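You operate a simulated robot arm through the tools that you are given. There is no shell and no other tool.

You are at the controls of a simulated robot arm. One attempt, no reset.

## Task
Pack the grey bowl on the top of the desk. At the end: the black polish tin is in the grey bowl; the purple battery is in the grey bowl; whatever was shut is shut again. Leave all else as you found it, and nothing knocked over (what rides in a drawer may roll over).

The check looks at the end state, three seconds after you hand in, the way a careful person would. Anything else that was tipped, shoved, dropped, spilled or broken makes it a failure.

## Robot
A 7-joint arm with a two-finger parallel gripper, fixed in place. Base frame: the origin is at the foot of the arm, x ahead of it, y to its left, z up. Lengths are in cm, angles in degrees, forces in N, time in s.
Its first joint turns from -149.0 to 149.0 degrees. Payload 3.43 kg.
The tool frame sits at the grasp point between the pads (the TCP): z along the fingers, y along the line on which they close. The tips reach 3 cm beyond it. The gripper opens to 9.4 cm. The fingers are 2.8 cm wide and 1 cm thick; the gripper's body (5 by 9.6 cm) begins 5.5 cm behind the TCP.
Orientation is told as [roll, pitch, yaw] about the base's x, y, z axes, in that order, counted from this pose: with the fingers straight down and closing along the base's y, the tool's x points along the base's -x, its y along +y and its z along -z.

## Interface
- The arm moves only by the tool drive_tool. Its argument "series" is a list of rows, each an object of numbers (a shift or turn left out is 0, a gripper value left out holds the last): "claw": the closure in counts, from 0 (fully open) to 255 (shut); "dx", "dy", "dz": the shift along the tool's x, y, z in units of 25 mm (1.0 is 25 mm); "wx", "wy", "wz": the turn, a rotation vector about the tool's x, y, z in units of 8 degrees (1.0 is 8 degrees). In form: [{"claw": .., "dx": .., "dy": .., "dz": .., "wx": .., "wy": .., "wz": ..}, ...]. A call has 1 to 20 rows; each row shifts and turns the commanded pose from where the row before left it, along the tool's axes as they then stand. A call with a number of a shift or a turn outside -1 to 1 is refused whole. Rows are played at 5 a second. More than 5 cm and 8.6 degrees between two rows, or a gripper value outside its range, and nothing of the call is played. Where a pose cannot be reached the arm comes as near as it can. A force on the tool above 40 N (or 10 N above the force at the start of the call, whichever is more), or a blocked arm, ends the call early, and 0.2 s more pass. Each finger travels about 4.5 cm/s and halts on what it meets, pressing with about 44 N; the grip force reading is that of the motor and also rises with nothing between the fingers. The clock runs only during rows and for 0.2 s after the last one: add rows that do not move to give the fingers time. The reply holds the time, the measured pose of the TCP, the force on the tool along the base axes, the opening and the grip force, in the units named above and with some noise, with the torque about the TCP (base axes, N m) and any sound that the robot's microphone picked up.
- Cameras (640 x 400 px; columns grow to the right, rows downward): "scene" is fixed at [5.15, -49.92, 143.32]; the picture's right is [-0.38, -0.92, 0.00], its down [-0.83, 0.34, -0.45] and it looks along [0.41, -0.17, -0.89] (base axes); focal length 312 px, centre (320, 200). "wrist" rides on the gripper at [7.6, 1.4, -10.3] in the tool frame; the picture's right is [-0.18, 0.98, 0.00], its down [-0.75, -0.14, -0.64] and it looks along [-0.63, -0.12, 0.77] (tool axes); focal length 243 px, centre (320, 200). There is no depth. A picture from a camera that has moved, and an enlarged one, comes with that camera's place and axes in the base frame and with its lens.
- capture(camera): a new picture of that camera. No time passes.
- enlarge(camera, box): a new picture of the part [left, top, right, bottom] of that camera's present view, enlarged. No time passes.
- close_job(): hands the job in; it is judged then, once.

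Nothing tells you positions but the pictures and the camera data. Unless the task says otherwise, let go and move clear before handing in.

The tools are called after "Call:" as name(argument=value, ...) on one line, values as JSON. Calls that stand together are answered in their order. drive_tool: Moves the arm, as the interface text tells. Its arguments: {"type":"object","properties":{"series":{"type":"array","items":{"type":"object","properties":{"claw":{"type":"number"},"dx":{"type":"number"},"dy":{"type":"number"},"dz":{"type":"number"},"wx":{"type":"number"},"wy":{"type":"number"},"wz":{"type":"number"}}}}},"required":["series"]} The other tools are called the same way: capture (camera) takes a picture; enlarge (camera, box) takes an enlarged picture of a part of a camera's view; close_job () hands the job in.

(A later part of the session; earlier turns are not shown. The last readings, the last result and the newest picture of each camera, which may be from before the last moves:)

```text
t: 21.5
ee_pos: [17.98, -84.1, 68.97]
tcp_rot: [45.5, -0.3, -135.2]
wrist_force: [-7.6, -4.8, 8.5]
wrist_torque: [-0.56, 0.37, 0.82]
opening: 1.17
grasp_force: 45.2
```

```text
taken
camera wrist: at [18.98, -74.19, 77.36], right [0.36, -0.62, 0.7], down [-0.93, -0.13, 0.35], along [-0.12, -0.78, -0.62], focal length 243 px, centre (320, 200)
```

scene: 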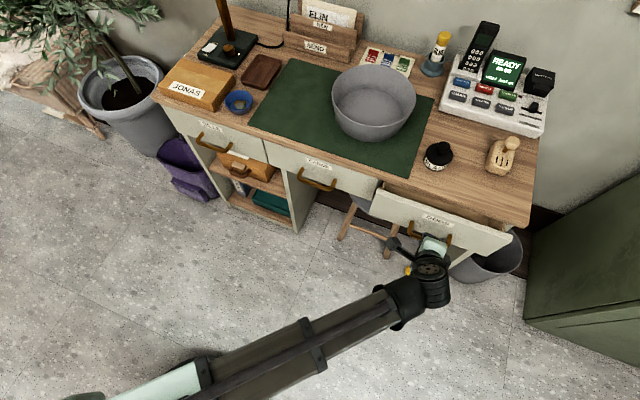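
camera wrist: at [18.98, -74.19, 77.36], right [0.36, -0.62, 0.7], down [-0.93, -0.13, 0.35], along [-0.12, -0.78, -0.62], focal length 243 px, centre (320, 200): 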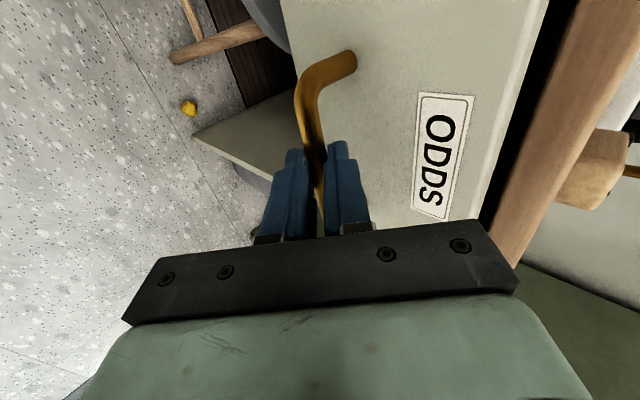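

The drawer slides smoothly at about 4 cm open. I'll pull about 9 cm more.

Call:
drive_tool(series=[{"dy": -0.1, "dz": -0.1}, {"dy": -0.2, "dz": -0.204}, {"dy": -0.28, "dz": -0.286}, {"dy": -0.28, "dz": -0.286}, {"dy": -0.28, "dz": -0.286}, {"dy": -0.28, "dz": -0.286}, {"dy": -0.28, "dz": -0.286}, {"dy": -0.28, "dz": -0.286}, {"dy": -0.28, "dz": -0.286}, {"dy": -0.2, "dz": -0.204}, {"dy": -0.1, "dz": -0.1}, {}])

Call:
capture(camera="scene")

Call:
capture(camera="wrist")

Call:
enlarge(camera="scene", box=[360, 170, 540, 280])

```text
t: 24.1
ee_pos: [11.52, -77.72, 68.98]
tcp_rot: [45.7, -0.5, -135.3]
wrist_force: [-9.5, -10.5, 18.4]
wrist_torque: [-1.27, 0.79, 0.04]
opening: 1.17
grasp_force: 44.8
```

```text
taken
```

scene: 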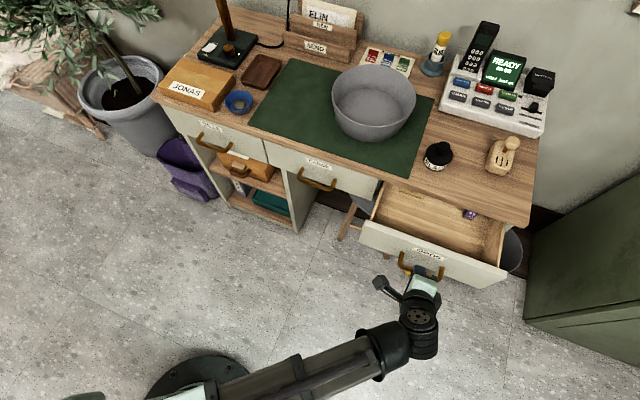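

```text
taken
camera wrist: at [12.61, -67.77, 77.34], right [0.36, -0.61, 0.7], down [-0.93, -0.13, 0.35], along [-0.12, -0.78, -0.62], focal length 243 px, centre (320, 200)
```

wrist: 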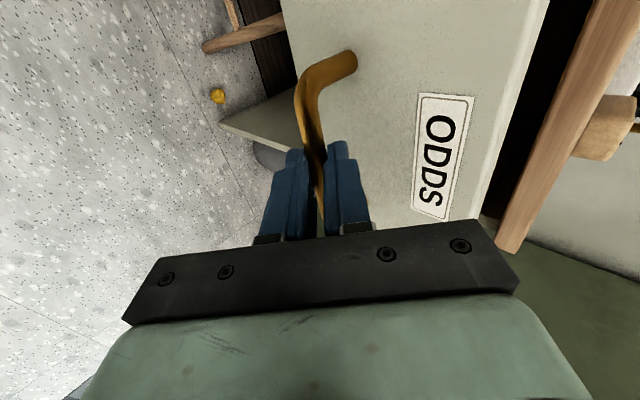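

```text
3.56 times, centred on (450, 225) of scene
camera zoom: at [5.15, -49.92, 143.32], right [-0.38, -0.92, 0.0], down [-0.83, 0.34, -0.45], along [0.41, -0.17, -0.89], focal length 1111 px, centre (-142, 111)
```

zoom: 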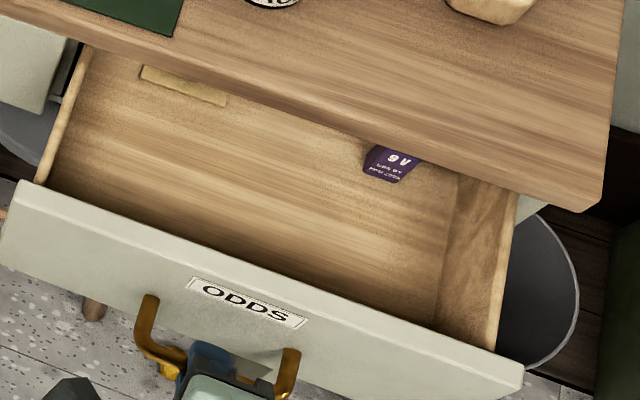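

The purple battery, a 9 V block, is near the back of the ODDS drawer, partly under the desk edge. I'll pull about 5 cm more so I can reach it from above.

Call:
drive_tool(series=[{"dy": -0.05, "dz": -0.12}, {"dy": -0.2, "dz": -0.204}, {"dy": -0.28, "dz": -0.286}, {"dy": -0.28, "dz": -0.286}, {"dy": -0.28, "dz": -0.286}, {"dy": -0.2, "dz": -0.204}, {"dy": -0.1, "dz": -0.1}, {}])

Call:
capture(camera="scene")

Call:
enlarge(camera="scene", box=[340, 170, 520, 290])

```text
t: 25.9
ee_pos: [7.83, -74.01, 69.01]
tcp_rot: [45.6, -0.3, -135.2]
wrist_force: [-10.8, -12.6, 3.1]
wrist_torque: [-0.78, 0.64, 0.5]
opening: 1.16
grasp_force: 44.9
```

```text
taken
```

scene: 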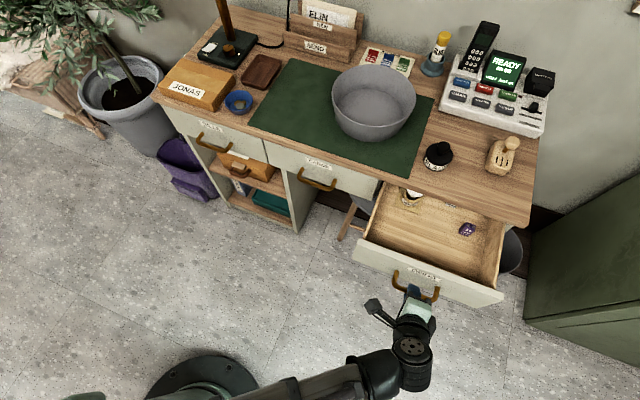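

```text
3.33 times, centred on (430, 230) of scene
camera zoom: at [5.15, -49.92, 143.32], right [-0.38, -0.92, 0.0], down [-0.83, 0.34, -0.45], along [0.41, -0.17, -0.89], focal length 1042 px, centre (-47, 100)
```

zoom: 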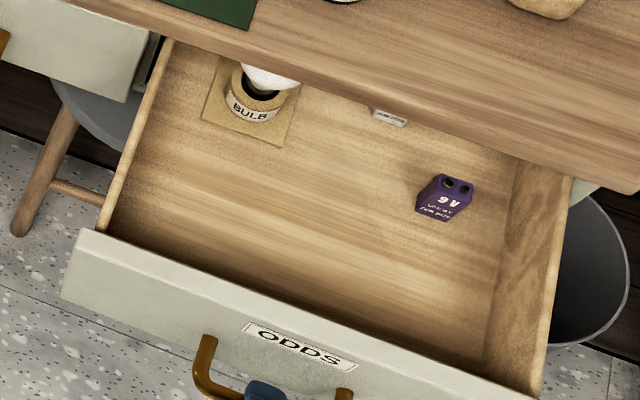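

The battery stands in the drawer with a light bulb on the left. I put the battery at n≈82, still under the desk's front overhang, so I'll pull the drawer further in small steps.

Call:
drive_tool(series=[{"dy": -0.1, "dz": -0.1}, {"dy": -0.2, "dz": -0.204}, {"dy": -0.28, "dz": -0.286}, {"dy": -0.28, "dz": -0.286}, {"dy": -0.2, "dz": -0.204}, {"dy": -0.1, "dz": -0.1}, {}])

Call:
enlarge(camera="scene", box=[340, 170, 520, 290])

```text
t: 27.5
ee_pos: [4.99, -71.19, 68.94]
tcp_rot: [45.5, -0.3, -135.3]
wrist_force: [-10.5, -10.8, 1.0]
wrist_torque: [-1.17, 1.04, -0.02]
opening: 1.17
grasp_force: 45.0
```

```text
3.33 times, centred on (430, 230) of scene
camera zoom: at [5.15, -49.92, 143.32], right [-0.38, -0.92, 0.0], down [-0.83, 0.34, -0.45], along [0.41, -0.17, -0.89], focal length 1042 px, centre (-47, 100)
```

zoom: 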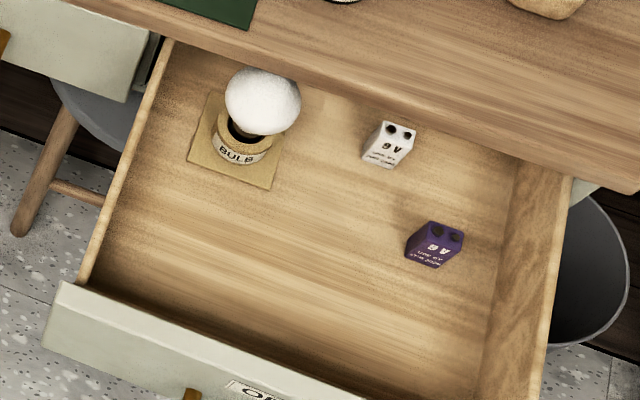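

The drawer is about 22 cm open and the battery is at n≈77; there's also a white battery, which I must leave alone. I'll pull 4 cm more for clearance.

Call:
drive_tool(series=[{"dy": -0.1, "dz": -0.1}, {"dy": -0.2, "dz": -0.204}, {"dy": -0.28, "dz": -0.286}, {"dy": -0.28, "dz": -0.286}, {"dy": -0.2, "dz": -0.204}, {"dy": -0.1, "dz": -0.1}, {}])

Call:
capture(camera="scene")

Call:
enlarge(camera="scene", box=[340, 180, 520, 300])

```text
t: 29.1
ee_pos: [2.05, -68.13, 68.94]
tcp_rot: [45.5, -0.3, -135.1]
wrist_force: [-6.6, -5.2, -2.4]
wrist_torque: [-0.35, 0.41, 1.04]
opening: 1.16
grasp_force: 44.7
```

```text
taken
```

scene: 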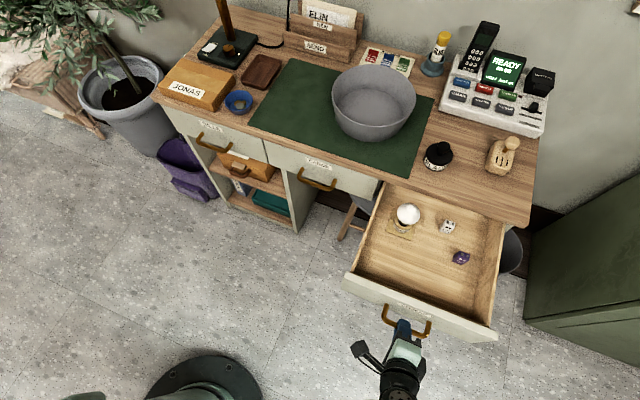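

```text
3.33 times, centred on (430, 240) of scene
camera zoom: at [5.15, -49.92, 143.32], right [-0.38, -0.92, 0.0], down [-0.83, 0.34, -0.45], along [0.41, -0.17, -0.89], focal length 1042 px, centre (-47, 67)
```

zoom: 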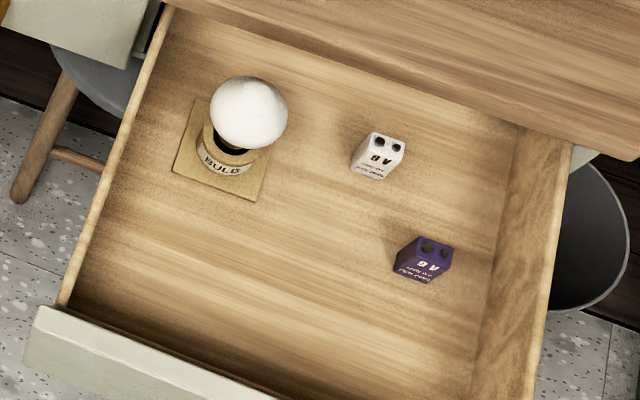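

The drawer is about 26 cm open and the battery is near (11.8, -91, ~66), clear of the desk edge, with its thin side facing along n. I'll release the handle, back off along the finger direction and rise.

Call:
drive_tool(series=[{"claw": 220}, {"claw": 190}, {"claw": 163}, {}, {}, {"dz": -0.3}, {"dz": -0.6}, {"dz": -0.7}, {"dz": -0.5}, {"dz": -0.3}, {}])

Call:
capture(camera="wrist")

Call:
enlarge(camera="scene", box=[320, 180, 520, 320])

```text
t: 31.5
ee_pos: [-0.81, -65.17, 73.13]
tcp_rot: [45.6, -0.2, -135.2]
wrist_force: [-0.2, -0.9, 0.4]
wrist_torque: [0.02, 0.0, 0.0]
opening: 3.39
grasp_force: 0.0
```

```text
taken
camera wrist: at [0.2, -55.22, 81.64], right [0.36, -0.62, 0.7], down [-0.93, -0.14, 0.35], along [-0.12, -0.78, -0.62], focal length 243 px, centre (320, 200)
```

wrist: 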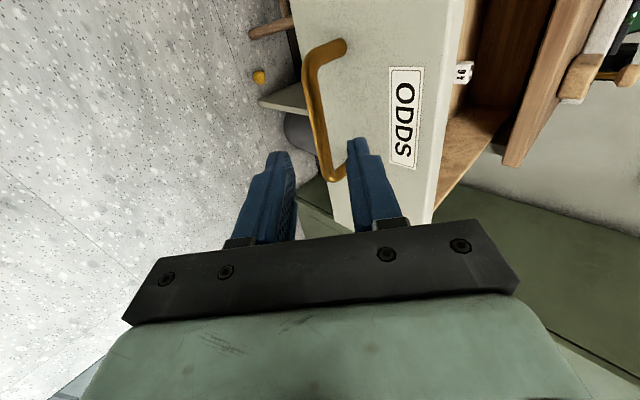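

```text
2.86 times, centred on (420, 250) of scene
camera zoom: at [5.15, -49.92, 143.32], right [-0.38, -0.92, 0.0], down [-0.83, 0.34, -0.45], along [0.41, -0.17, -0.89], focal length 893 px, centre (34, 57)
```

zoom: 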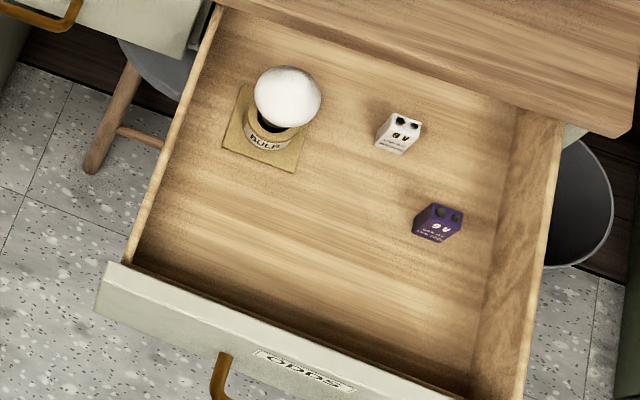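

The handle is released and the drawer stayed put. I'll rise, move over the drawer and straighten the tool to point down.

Call:
drive_tool(series=[{"dy": 0.3, "dz": -0.29}, {"dy": 0.6, "dz": -0.59}, {"dy": 0.7, "dz": -0.69}, {"dy": 0.7, "dz": -0.69}, {"dy": 0.7, "dz": -0.69}, {"dy": 0.7, "dz": -0.69}, {"dy": 0.7, "dz": -0.69}, {"dy": 0.7, "dz": -0.69}, {"dy": 0.5, "dz": 0.2, "dx": -0.2}, {"dy": 0.63, "dz": 0.643, "dx": -0.4}, {"dy": 0.63, "dz": 0.643, "dx": -0.4}, {"dy": 0.63, "dz": 0.643, "dx": -0.4}, {"dy": 0.63, "dz": 0.643, "dx": -0.4}, {"dy": 0.63, "dz": 0.643, "dx": -0.4}, {"dy": 0.63, "dz": 0.643, "dx": -0.4}, {"dy": 0.63, "dz": 0.643, "dx": -0.4}, {"dy": 0.63, "dz": 0.643, "dx": -0.4}, {"dy": 0.63, "dz": 0.643, "dx": -0.4}, {"dy": 0.3, "dz": 0.3, "dx": -0.2}, {}])

Call:
capture(camera="scene")

```text
t: 35.7
ee_pos: [8.03, -87.99, 91.7]
tcp_rot: [45.6, -0.2, -135.2]
wrist_force: [0.5, 0.0, -0.3]
wrist_torque: [-0.01, 0.01, 0.02]
opening: 3.36
grasp_force: 0.1
```

```text
taken
```

scene: 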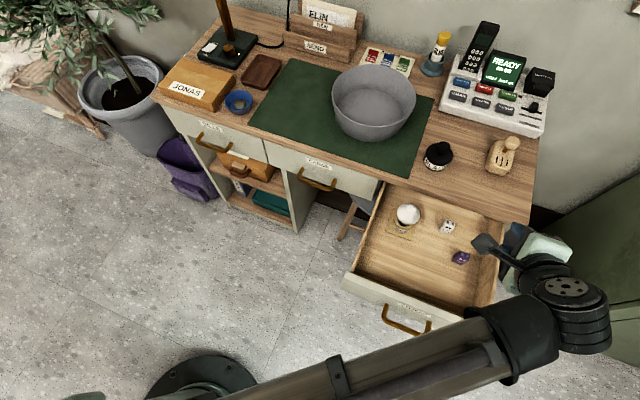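

I'm above the drawer at about n=68, e=-56.5. Now I'll straighten the tool to vertical.

Call:
drive_tool(series=[{"wx": 0.3, "claw": 120}, {"wx": 0.6}, {"wx": 0.8}, {"wx": 0.8}, {"wx": 0.8}, {"wx": 0.8}, {"wx": 0.8}, {"wx": 0.5}, {"wx": 0.3}, {}])

Call:
capture(camera="wrist")

Call:
capture(camera="scene")

```text
t: 37.9
ee_pos: [8.09, -88.02, 91.69]
tcp_rot: [-0.1, -0.2, -135.2]
wrist_force: [-0.2, 0.1, 0.4]
wrist_torque: [-0.03, 0.05, 0.01]
opening: 4.97
grasp_force: 0.1
```

```text
taken
camera wrist: at [14.64, -83.68, 102.13], right [0.56, -0.83, 0.0], down [-0.63, -0.43, 0.64], along [-0.53, -0.36, -0.76], focal length 243 px, centre (320, 200)
```

wrist: 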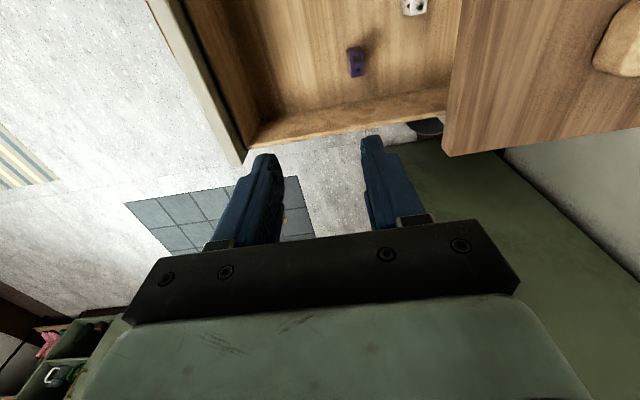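

```text
taken
```

scene: 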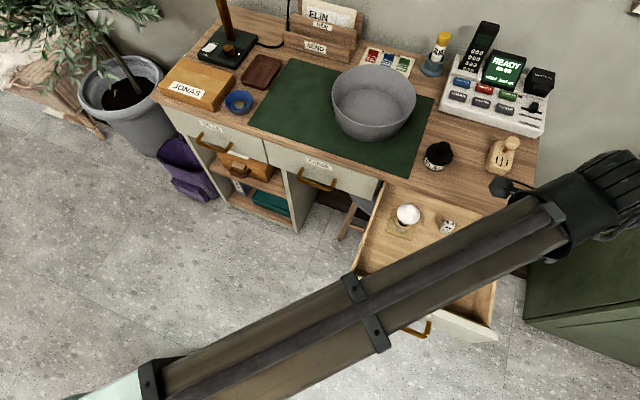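

Call:
enlarge(camera="wrist", box=[300, 20, 420, 120])

```text
4.00 times, centred on (360, 70) of wrist
camera zoom: at [14.64, -83.68, 102.13], right [0.56, -0.83, 0.0], down [-0.63, -0.43, 0.64], along [-0.53, -0.36, -0.76], focal length 970 px, centre (160, 720)
```

zoom: 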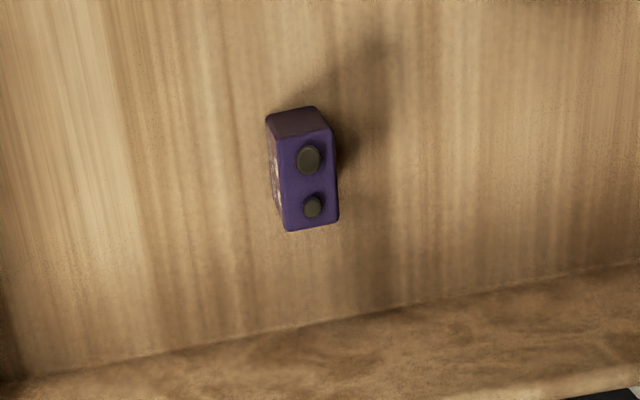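

The battery stands upright with its top at about (12.05, -90.65, 70), and its thin side lines up with my closing direction. I'll centre above it and descend part way to check.

Call:
drive_tool(series=[{"dx": 0.1, "dy": 0.4}, {"dx": 0.13, "dy": 0.7}, {"dx": 0.1, "dy": 0.5}, {"dx": 0.05, "dy": 0.26}, {"dz": 0.4}, {"dz": 0.8}, {"dz": 0.9}, {"dz": 0.9}, {"dz": 0.9}, {"dz": 0.8}, {"dz": 0.5}, {"dz": 0.3}, {}])

Call:
capture(camera="wrist")

Call:
capture(camera="scene")

```text
t: 40.7
ee_pos: [11.9, -90.79, 77.97]
tcp_rot: [0.1, -0.3, -135.2]
wrist_force: [0.1, 0.6, 1.7]
wrist_torque: [-0.01, -0.04, 0.01]
opening: 4.97
grasp_force: 0.0
```

```text
taken
camera wrist: at [18.42, -86.4, 88.44], right [0.56, -0.83, 0.0], down [-0.63, -0.43, 0.64], along [-0.53, -0.36, -0.76], focal length 243 px, centre (320, 200)
```

wrist: 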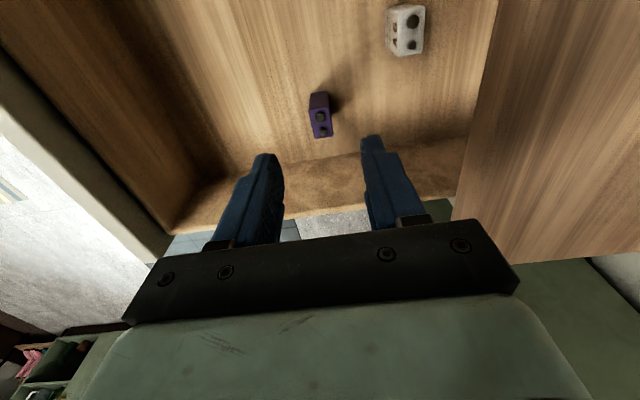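

```text
taken
```

scene: 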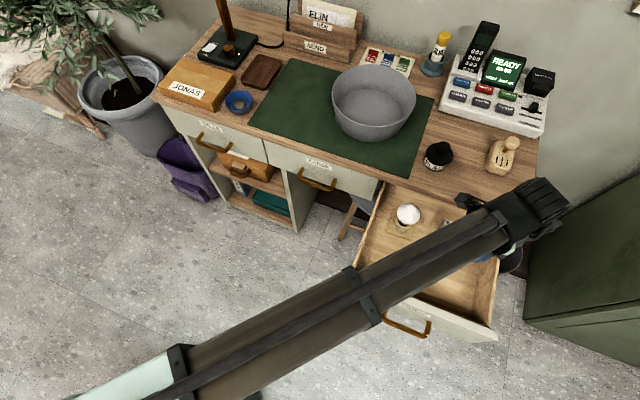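

The battery is right below the fingers. I'll descend the last 9 cm.

Call:
drive_tool(series=[{"dz": 0.3}, {"dz": 0.6}, {"dz": 0.7}, {"dz": 0.7}, {"dz": 0.6}, {"dz": 0.4}, {"dz": 0.25}, {}])

Call:
enlarge(camera="wrist", box=[240, 90, 440, 230])

```text
t: 42.5
ee_pos: [12.01, -90.94, 69.1]
tcp_rot: [0.0, -0.2, -135.2]
wrist_force: [0.5, 1.2, 0.9]
wrist_torque: [0.0, -0.03, -0.01]
opening: 4.95
grasp_force: 0.1
```

```text
2.86 times, centred on (340, 160) of wrist
camera zoom: at [18.5, -86.52, 79.52], right [0.56, -0.83, 0.0], down [-0.63, -0.43, 0.64], along [-0.53, -0.36, -0.76], focal length 693 px, centre (263, 314)
```

zoom: 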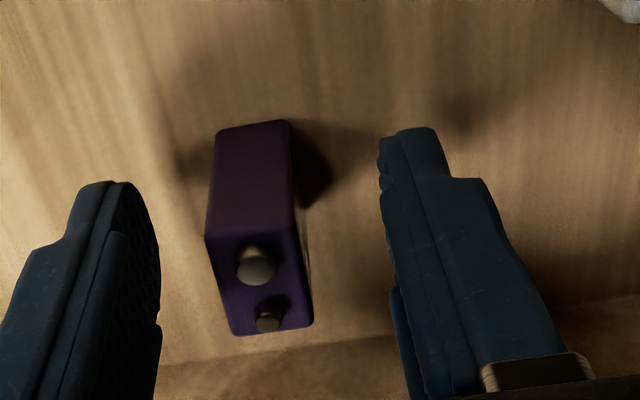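

The battery is centred between the fingers. I'm closing gently on it.

Call:
drive_tool(series=[{"claw": 150}, {"claw": 175}, {"claw": 195}, {"claw": 210}, {"claw": 230}, {"claw": 255}, {}, {}])

Call:
enlarge(camera="wrist", box=[240, 90, 440, 230])

```text
t: 44.3
ee_pos: [11.94, -90.9, 69.2]
tcp_rot: [0.1, -0.1, -135.1]
wrist_force: [0.7, -0.6, -0.2]
wrist_torque: [-0.01, 0.03, -0.01]
opening: 2.07
grasp_force: 43.5
```

```text
2.86 times, centred on (340, 160) of wrist
camera zoom: at [18.49, -86.51, 79.53], right [0.56, -0.83, 0.0], down [-0.63, -0.43, 0.64], along [-0.53, -0.36, -0.76], focal length 693 px, centre (263, 314)
```

zoom: 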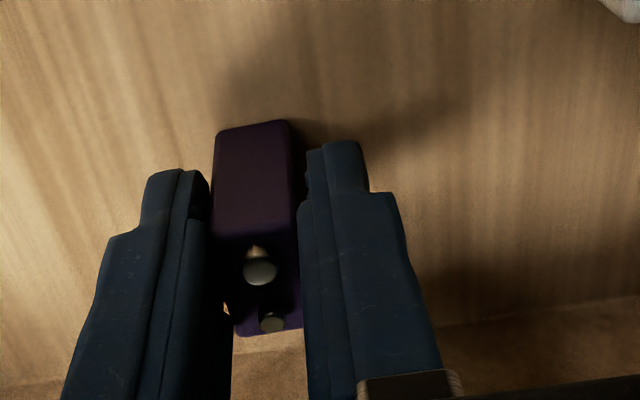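

The battery is held at 2.07 cm opening. I'm lifting it straight up out of the drawer.

Call:
drive_tool(series=[{"dz": -0.2}, {"dz": -0.4}, {"dz": -0.7}, {"dz": -0.9}, {"dz": -0.9}, {"dz": -0.9}, {"dz": -0.9}, {"dz": -0.9}, {"dz": -0.9}, {"dz": -0.9}, {"dz": -0.9}, {"dz": -0.9}, {"dz": -0.8}, {"dz": -0.6}, {"dz": -0.3}, {}])

Call:
capture(camera="wrist")

Call:
capture(camera="scene")

```text
t: 47.7
ee_pos: [12.07, -90.76, 96.8]
tcp_rot: [0.0, -0.2, -135.2]
wrist_force: [0.0, 0.9, -0.6]
wrist_torque: [0.0, 0.04, 0.01]
opening: 2.08
grasp_force: 43.7
```

```text
taken
camera wrist: at [18.53, -86.38, 107.26], right [0.56, -0.83, 0.0], down [-0.63, -0.43, 0.64], along [-0.53, -0.36, -0.76], focal length 243 px, centre (320, 200)
```

wrist: 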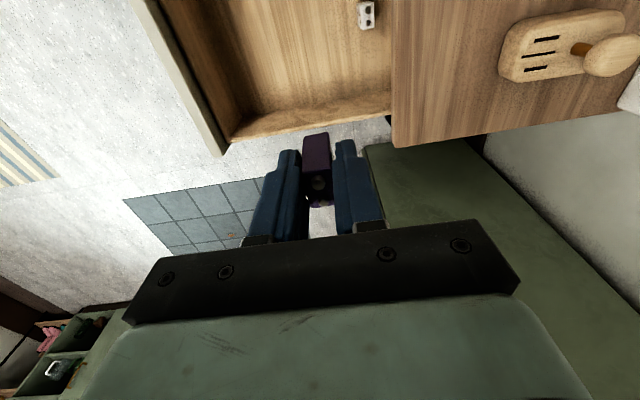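

```text
taken
```

scene: 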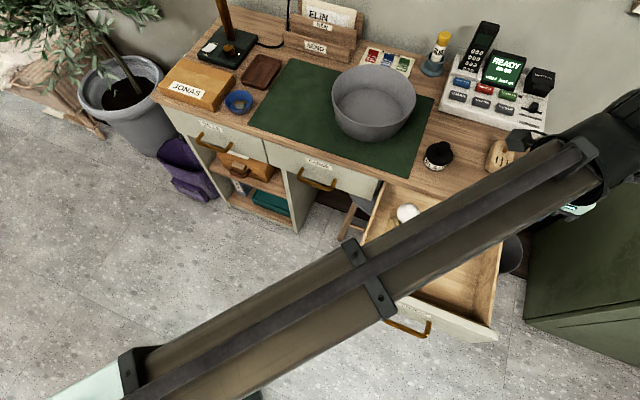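

The battery is clear of everything. I'll carry it left toward the near side of the bowl at this height.

Call:
drive_tool(series=[{"dx": 0.3, "dy": 0.1}, {"dx": 0.6, "dy": 0.25}, {"dx": 0.9, "dy": 0.38}, {"dx": 0.95, "dy": 0.41}, {"dx": 0.95, "dy": 0.41}, {"dx": 0.95, "dy": 0.41}, {"dx": 0.95, "dy": 0.41}, {"dx": 0.95, "dy": 0.41}, {"dx": 0.95, "dy": 0.41}, {"dx": 0.95, "dy": 0.41}, {"dx": 0.95, "dy": 0.41}, {"dx": 0.95, "dy": 0.41}, {"dx": 0.95, "dy": 0.41}, {"dx": 0.95, "dy": 0.41}, {"dx": 0.9, "dy": 0.35}, {"dx": 0.7, "dy": 0.25}, {"dx": 0.43, "dy": 0.12}, {}])

Call:
capture(camera="wrist")

Call:
capture(camera="scene")

```text
t: 51.5
ee_pos: [47.87, -75.88, 96.76]
tcp_rot: [0.0, -0.2, -135.2]
wrist_force: [-0.5, -0.3, 1.1]
wrist_torque: [0.01, -0.01, -0.03]
opening: 2.06
grasp_force: 44.4
```

```text
taken
camera wrist: at [54.28, -71.59, 107.09], right [0.56, -0.83, 0.0], down [-0.63, -0.43, 0.64], along [-0.53, -0.36, -0.76], focal length 243 px, centre (320, 200)
```

wrist: 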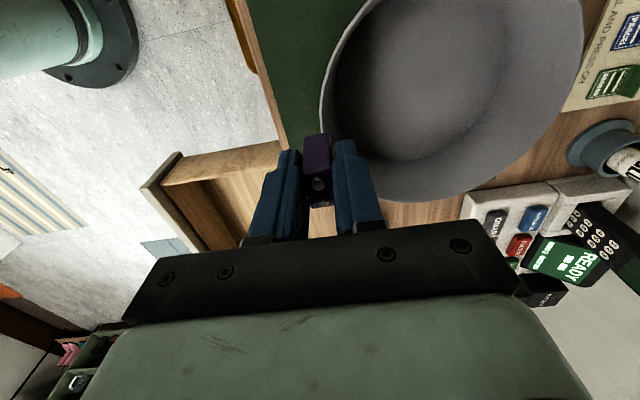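

```text
taken
```

scene: 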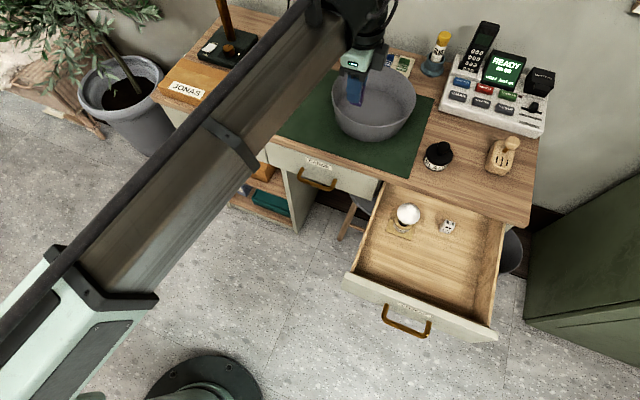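

I put the bowl's centre near (53.5, -84.5), with the rim at about 86 cm and a radius of about 10. I'll move over its near-left interior, leaving room for the tin on the right.

Call:
drive_tool(series=[{"dx": 0.1, "dy": 0.3}, {"dx": 0.1, "dy": 0.6}, {"dx": 0.1, "dy": 0.8}, {"dx": 0.1, "dy": 0.6}, {"dy": 0.38}, {}, {"dz": 0.3}, {"dz": 0.5}, {"dz": 0.5}, {"dz": 0.3}, {}])

Call:
capture(camera="wrist")

Call:
enlarge(camera="scene", box=[310, 40, 450, 150])

```text
t: 53.9
ee_pos: [53.27, -80.04, 92.7]
tcp_rot: [0.0, -0.2, -135.2]
wrist_force: [0.0, 0.7, 0.5]
wrist_torque: [0.0, -0.02, 0.01]
opening: 2.04
grasp_force: 44.0
```

```text
taken
camera wrist: at [59.76, -75.77, 103.11], right [0.56, -0.83, 0.0], down [-0.63, -0.43, 0.64], along [-0.53, -0.36, -0.76], focal length 243 px, centre (320, 200)
```

wrist: 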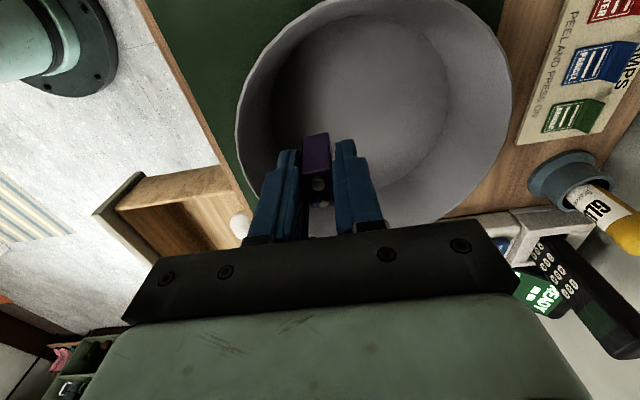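

```text
3.64 times, centred on (380, 95) of scene
camera zoom: at [5.15, -49.92, 143.32], right [-0.38, -0.92, 0.0], down [-0.83, 0.34, -0.45], along [0.41, -0.17, -0.89], focal length 1136 px, centre (102, 582)
```

zoom: 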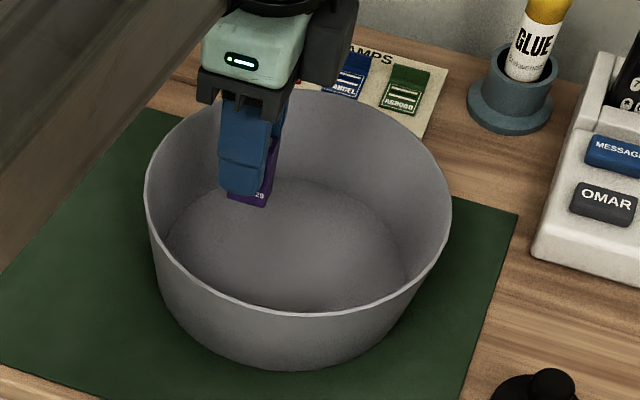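

The battery is over the bowl interior. I'll shift it slightly left to leave room for the tin, then lower it to just above the floor.

Call:
drive_tool(series=[{"dx": 0.3}, {"dx": 0.4}, {"dz": 0.3}, {"dz": 0.6}, {"dz": 0.7}, {"dz": 0.7}, {"dz": 0.5}, {"dz": 0.3}, {"dz": 0.15}, {}])

Call:
capture(camera="wrist")

Call:
enlarge(camera="scene", box=[310, 40, 450, 150])

```text
t: 56.1
ee_pos: [54.37, -78.83, 84.65]
tcp_rot: [-0.1, -0.1, -135.2]
wrist_force: [0.4, -0.4, -0.4]
wrist_torque: [0.02, -0.01, -0.02]
opening: 2.06
grasp_force: 44.2
```

```text
taken
camera wrist: at [60.89, -74.46, 94.88], right [0.56, -0.83, 0.0], down [-0.63, -0.43, 0.64], along [-0.53, -0.36, -0.76], focal length 243 px, centre (320, 200)
```

wrist: 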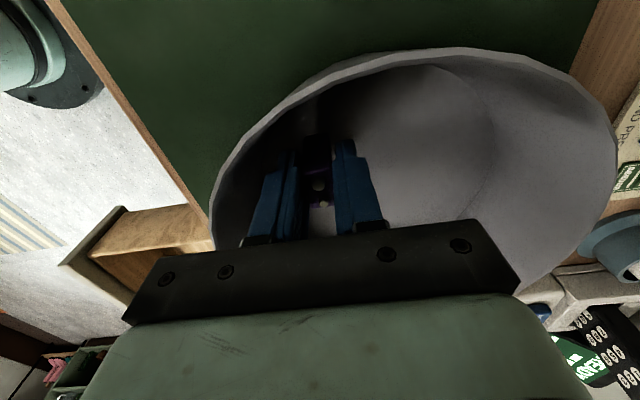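

```text
3.64 times, centred on (380, 95) of scene
camera zoom: at [5.15, -49.92, 143.32], right [-0.38, -0.92, 0.0], down [-0.83, 0.34, -0.45], along [0.41, -0.17, -0.89], focal length 1136 px, centre (102, 582)
```

zoom: 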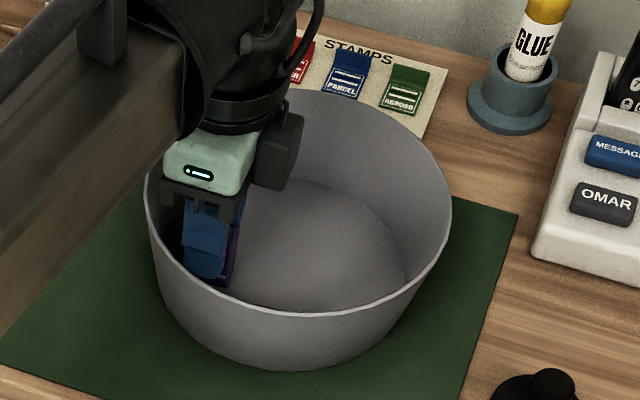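

It is about 1 cm above the bowl floor. I'll lower it gently until it touches.

Call:
drive_tool(series=[{"dz": 0.1}, {"dz": 0.1}, {"dz": 0.08}, {}])

```text
t: 57.1
ee_pos: [54.37, -78.86, 83.89]
tcp_rot: [0.0, -0.2, -135.2]
wrist_force: [0.4, 0.0, -1.0]
wrist_torque: [0.01, 0.02, 0.04]
opening: 2.06
grasp_force: 43.7
```

Call:
drive_tool(series=[{"dz": 0.08}, {"dz": 0.08}, {}])

```text
t: 57.9
ee_pos: [54.38, -78.83, 83.63]
tcp_rot: [0.1, -0.2, -135.2]
wrist_force: [0.6, 0.9, 17.9]
wrist_torque: [-0.1, -0.01, -0.01]
opening: 2.03
grasp_force: 44.1
```

The battery touched the floor at TCP z≈83.6. I'll ease off slightly, open the fingers a little and rise.

Call:
drive_tool(series=[{"dz": -0.06}, {"claw": 190}, {"claw": 175}, {"claw": 160}, {}, {}, {"dz": -0.2}, {"dz": -0.5}, {"dz": -0.8}, {"dz": -0.9}, {"dz": -0.9}, {"dz": -0.8}, {"dz": -0.5}, {"dz": -0.3}, {}])

Call:
capture(camera="wrist")

Call:
enlarge(camera="scene", box=[310, 40, 450, 150])

```text
t: 61.1
ee_pos: [54.48, -78.77, 95.86]
tcp_rot: [-0.1, -0.2, -135.2]
wrist_force: [0.0, 0.9, -0.5]
wrist_torque: [-0.04, -0.05, 0.0]
opening: 3.5
grasp_force: 0.0
```

```text
taken
camera wrist: at [61.04, -74.43, 106.26], right [0.56, -0.83, 0.0], down [-0.63, -0.43, 0.64], along [-0.53, -0.36, -0.76], focal length 243 px, centre (320, 200)
```

wrist: 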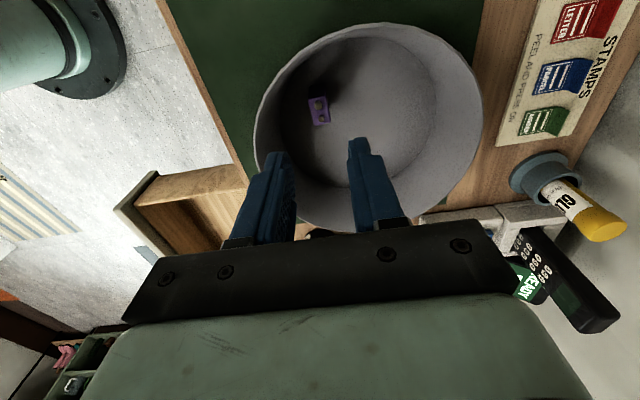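

```text
3.64 times, centred on (380, 95) of scene
camera zoom: at [5.15, -49.92, 143.32], right [-0.38, -0.92, 0.0], down [-0.83, 0.34, -0.45], along [0.41, -0.17, -0.89], focal length 1136 px, centre (102, 582)
```

zoom: 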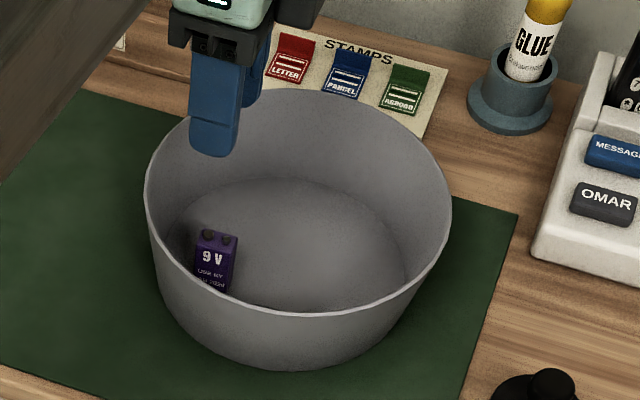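

The battery now stands in the bowl. Next is the tin, at about (33.9, -93.0) with a radius of about 3.5 cm, roughly 99 cm from the base and near the reach limit. I'll first test the vertical-tool reach above the bowl, at this safe height.

Call:
drive_tool(series=[{"dx": -0.5, "dy": 0.15}, {"dx": -0.8, "dy": 0.3}, {"dx": -0.8, "dy": 0.35}, {"dx": -0.6, "dy": 0.2}, {"dx": -0.23, "dy": 0.12}, {}, {}])

Call:
capture(camera="wrist")

Call:
capture(camera="scene")

```text
t: 62.7
ee_pos: [51.15, -86.03, 95.93]
tcp_rot: [0.0, -0.2, -135.2]
wrist_force: [0.5, -0.2, 0.5]
wrist_torque: [-0.01, 0.0, -0.02]
opening: 3.52
grasp_force: 0.1
```

```text
taken
camera wrist: at [57.77, -81.65, 106.26], right [0.56, -0.83, 0.0], down [-0.63, -0.43, 0.64], along [-0.53, -0.36, -0.76], focal length 243 px, centre (320, 200)
```

wrist: 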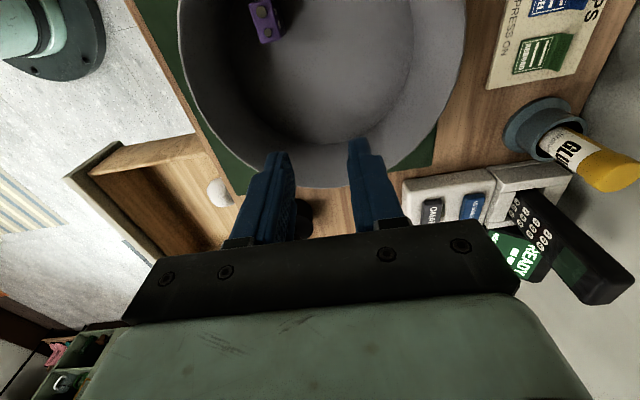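

```text
taken
```

scene: 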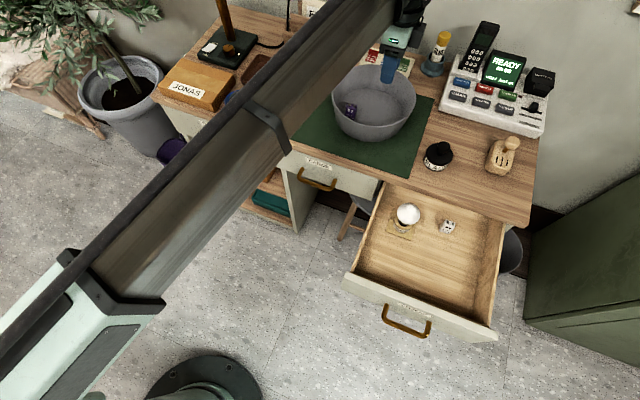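

Reach is fine: 100 cm came out accurately. The bowl's centre comes out at about (53.7, -84.7), and the battery stands in its near-left part. I'll move over the tin with the fingers fully open.

Call:
drive_tool(series=[{"dx": -0.3, "dy": -0.1}, {"dx": -0.6, "dy": -0.25}, {"dx": -0.85, "dy": -0.36}, {"dx": -0.9, "dy": -0.4}, {"dx": -0.9, "dy": -0.4, "claw": 60}, {"dx": -0.9, "dy": -0.4, "claw": 0}, {"dx": -0.9, "dy": -0.4}, {"dx": -0.75, "dy": -0.3}, {"dx": -0.5, "dy": -0.2}, {"dx": -0.28, "dy": -0.1}, {}, {}])

Call:
capture(camera="wrist")

Call:
capture(camera="scene")

```text
t: 65.3
ee_pos: [34.08, -92.92, 95.8]
tcp_rot: [0.1, -0.2, -135.2]
wrist_force: [0.4, 0.3, -0.4]
wrist_torque: [0.01, 0.01, -0.04]
opening: 9.41
grasp_force: 0.0
```

```text
taken
camera wrist: at [40.56, -88.58, 106.29], right [0.56, -0.83, 0.0], down [-0.63, -0.43, 0.64], along [-0.53, -0.36, -0.76], focal length 243 px, centre (320, 200)
```

wrist: 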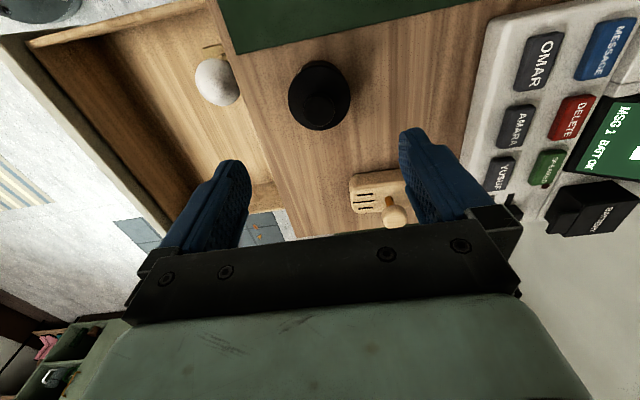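

```text
taken
```

scene: 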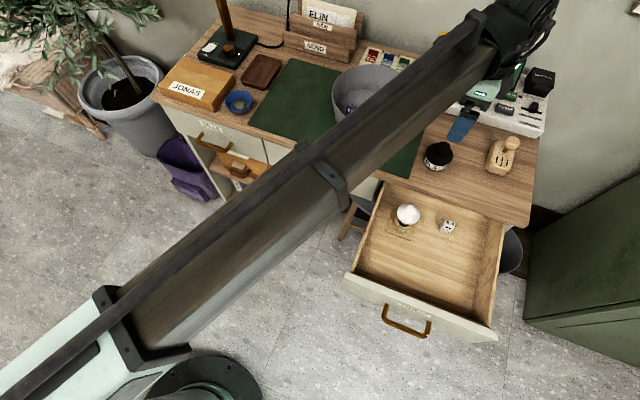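

Call:
enlarge(camera="wrist", box=[260, 40, 400, 150])

Call:
enlarge(camera="scene", box=[400, 100, 500, 180])

```text
3.64 times, centred on (330, 95) of wrist
camera zoom: at [40.56, -88.58, 106.29], right [0.56, -0.83, 0.0], down [-0.63, -0.43, 0.64], along [-0.53, -0.36, -0.76], focal length 882 px, centre (284, 582)
```

zoom: 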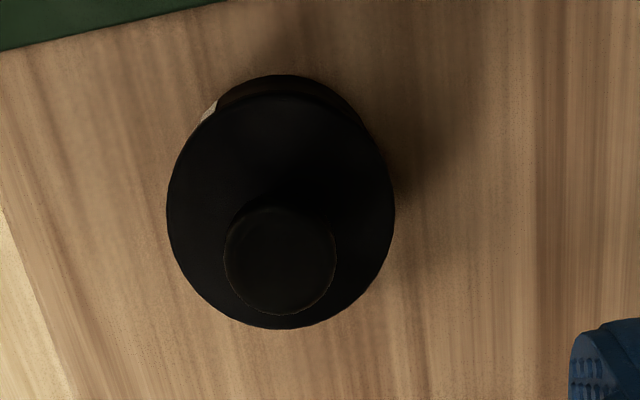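

```text
5.00 times, centred on (450, 140) of scene
camera zoom: at [5.15, -49.92, 143.32], right [-0.38, -0.92, 0.0], down [-0.83, 0.34, -0.45], along [0.41, -0.17, -0.89], focal length 1562 px, centre (-330, 500)
```

zoom: 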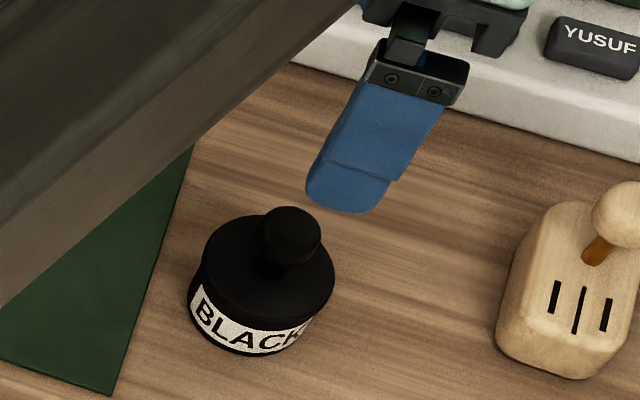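

The tin is 6 cm in diameter and centred under the tool. I'll descend part way, check the straddle, then continue.

Call:
drive_tool(series=[{"dz": 0.3}, {"dz": 0.6}, {"dz": 0.8}, {"dz": 0.8}, {"dz": 0.5}, {"dz": 0.3}, {}])

Call:
capture(camera="wrist")

Call:
enlarge(camera="scene", box=[400, 100, 500, 180])

```text
t: 66.9
ee_pos: [33.84, -92.97, 87.47]
tcp_rot: [0.0, -0.2, -135.1]
wrist_force: [1.1, -0.2, 0.5]
wrist_torque: [0.0, 0.0, 0.02]
opening: 9.4
grasp_force: 0.0
```

```text
taken
camera wrist: at [40.45, -88.62, 98.02], right [0.56, -0.83, 0.0], down [-0.63, -0.43, 0.64], along [-0.53, -0.36, -0.76], focal length 243 px, centre (320, 200)
```

wrist: 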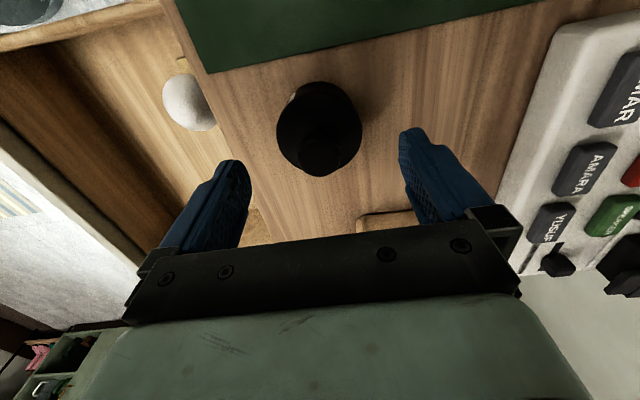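

```text
5.00 times, centred on (450, 140) of scene
camera zoom: at [5.15, -49.92, 143.32], right [-0.38, -0.92, 0.0], down [-0.83, 0.34, -0.45], along [0.41, -0.17, -0.89], focal length 1562 px, centre (-330, 500)
```

zoom: 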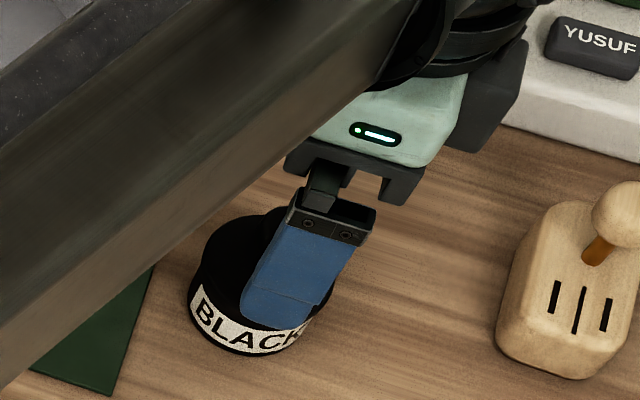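

The tin lies centrally between the fingers, about 0.4 cm toward +e. I'll adjust for that and descend the last 5 cm.

Call:
drive_tool(series=[{"dx": 0.15}, {"dz": 0.3}, {"dz": 0.5}, {"dz": 0.5}, {"dz": 0.4}, {"dz": 0.25}, {}])

Call:
capture(camera="wrist")

Call:
enlarge(camera="scene", box=[400, 100, 500, 180])

```text
t: 68.5
ee_pos: [34.18, -92.79, 82.91]
tcp_rot: [0.1, -0.2, -135.2]
wrist_force: [-0.9, 0.8, 0.5]
wrist_torque: [-0.01, -0.02, 0.0]
opening: 9.42
grasp_force: 0.0
```

```text
taken
camera wrist: at [40.74, -88.33, 93.33], right [0.56, -0.83, 0.0], down [-0.63, -0.43, 0.64], along [-0.53, -0.36, -0.76], focal length 243 px, centre (320, 200)
```

wrist: 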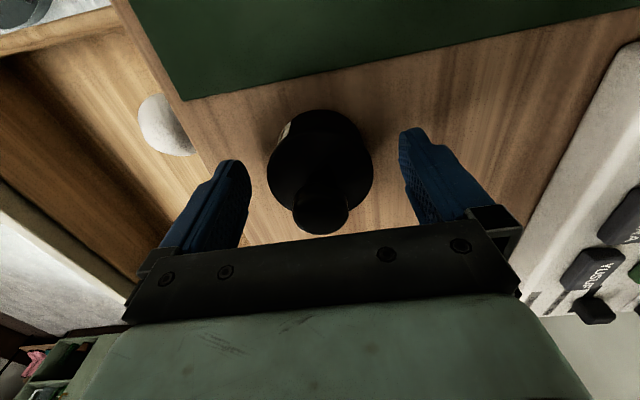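

```text
5.00 times, centred on (450, 140) of scene
camera zoom: at [5.15, -49.92, 143.32], right [-0.38, -0.92, 0.0], down [-0.83, 0.34, -0.45], along [0.41, -0.17, -0.89], focal length 1562 px, centre (-330, 500)
```

zoom: 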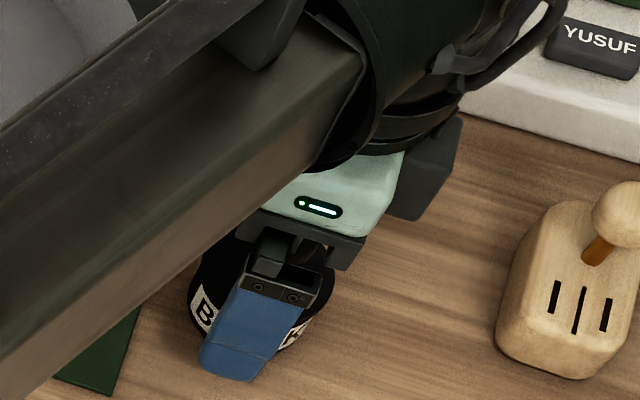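

Aligned: the knob projects right at the grasp axis. I'll go down another 0.4 cm and close slowly on the body.

Call:
drive_tool(series=[{"dz": 0.1}, {"dz": 0.07}, {"claw": 30}, {"claw": 50}, {"claw": 65}, {"claw": 80}, {"claw": 95}, {"claw": 110}, {"claw": 140}, {"claw": 180}, {}, {}])

Call:
capture(camera="wrist")

```text
t: 71.1
ee_pos: [34.14, -92.76, 82.47]
tcp_rot: [0.0, -0.3, -135.2]
wrist_force: [-0.1, -0.5, 1.0]
wrist_torque: [-0.11, -0.02, 0.04]
opening: 6.0
grasp_force: 44.0
heard: snap
```

```text
taken
camera wrist: at [40.7, -88.34, 92.85], right [0.56, -0.83, 0.0], down [-0.63, -0.43, 0.64], along [-0.53, -0.36, -0.76], focal length 243 px, centre (320, 200)
```

wrist: 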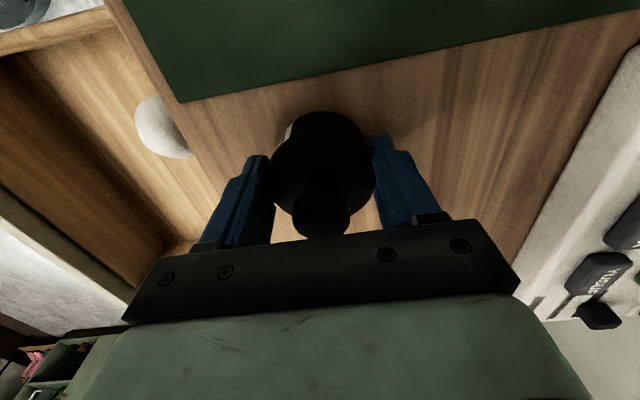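

I heard a snap while gripping. I'm looking closely at the tin before moving on.

Call:
enlarge(camera="wrist", box=[230, 80, 410, 260])

Call:
enlarge(camera="scene", box=[410, 120, 490, 180])

Call:
capture(camera="scene")

```text
2.22 times, centred on (320, 170) of wrist
camera zoom: at [40.7, -88.34, 92.85], right [0.56, -0.83, 0.0], down [-0.63, -0.43, 0.64], along [-0.53, -0.36, -0.76], focal length 539 px, centre (320, 267)
```

zoom: 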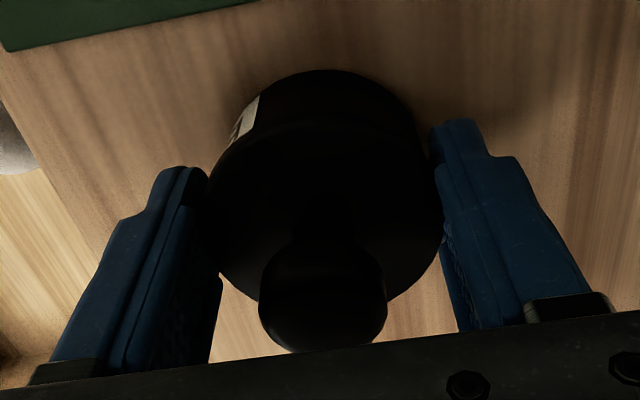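

```text
6.67 times, centred on (450, 150) of scene
camera zoom: at [5.15, -49.92, 143.32], right [-0.38, -0.92, 0.0], down [-0.83, 0.34, -0.45], along [0.41, -0.17, -0.89], focal length 2083 px, centre (-547, 533)
```

zoom: 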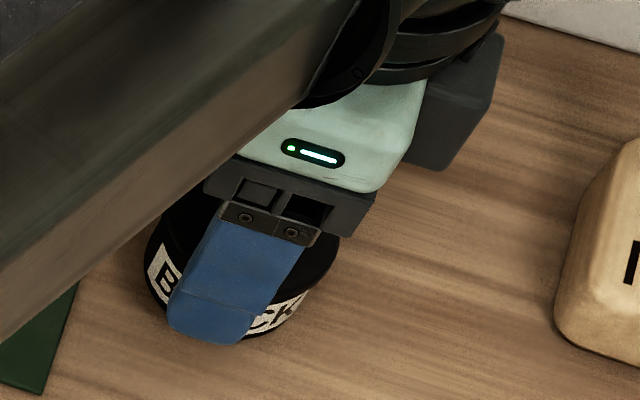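

```text
taken
```

scene: 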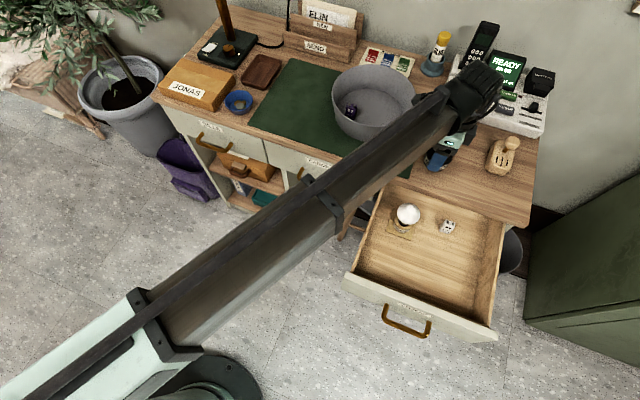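

The tin looks intact and held at 6.0 cm. I'll lift it slowly by a couple of centimetres and check that the body and lid come up together.

Call:
drive_tool(series=[{"dz": -0.15}, {"dz": -0.25}, {"dz": -0.25}, {"dz": -0.15}, {}])

Call:
enlarge(camera="wrist", box=[230, 80, 410, 260])

Call:
enlarge(camera="scene", box=[410, 120, 490, 180])

```text
t: 72.3
ee_pos: [34.13, -92.72, 84.24]
tcp_rot: [-0.1, -0.3, -135.1]
wrist_force: [-0.2, -0.5, -1.7]
wrist_torque: [0.01, -0.03, -0.02]
opening: 6.0
grasp_force: 43.8
```

```text
2.22 times, centred on (320, 170) of wrist
camera zoom: at [40.66, -88.35, 94.77], right [0.56, -0.83, 0.0], down [-0.63, -0.43, 0.64], along [-0.53, -0.36, -0.76], focal length 539 px, centre (320, 267)
```

zoom: 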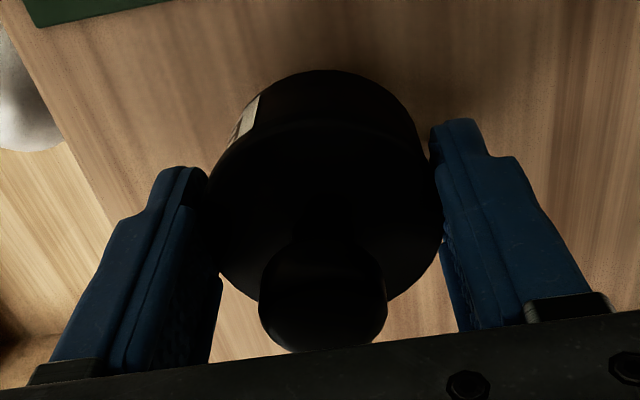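

```text
6.67 times, centred on (450, 150) of scene
camera zoom: at [5.15, -49.92, 143.32], right [-0.38, -0.92, 0.0], down [-0.83, 0.34, -0.45], along [0.41, -0.17, -0.89], focal length 2083 px, centre (-547, 533)
```

zoom: 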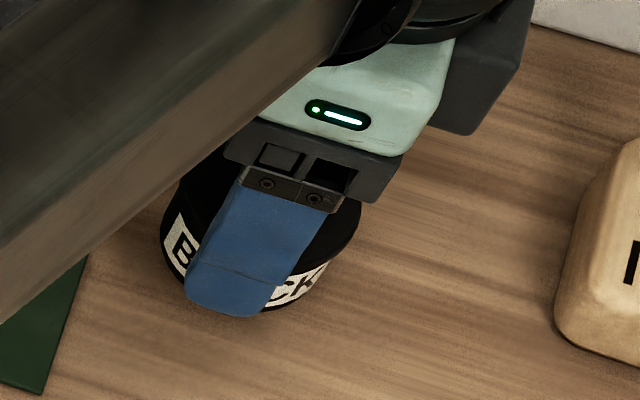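

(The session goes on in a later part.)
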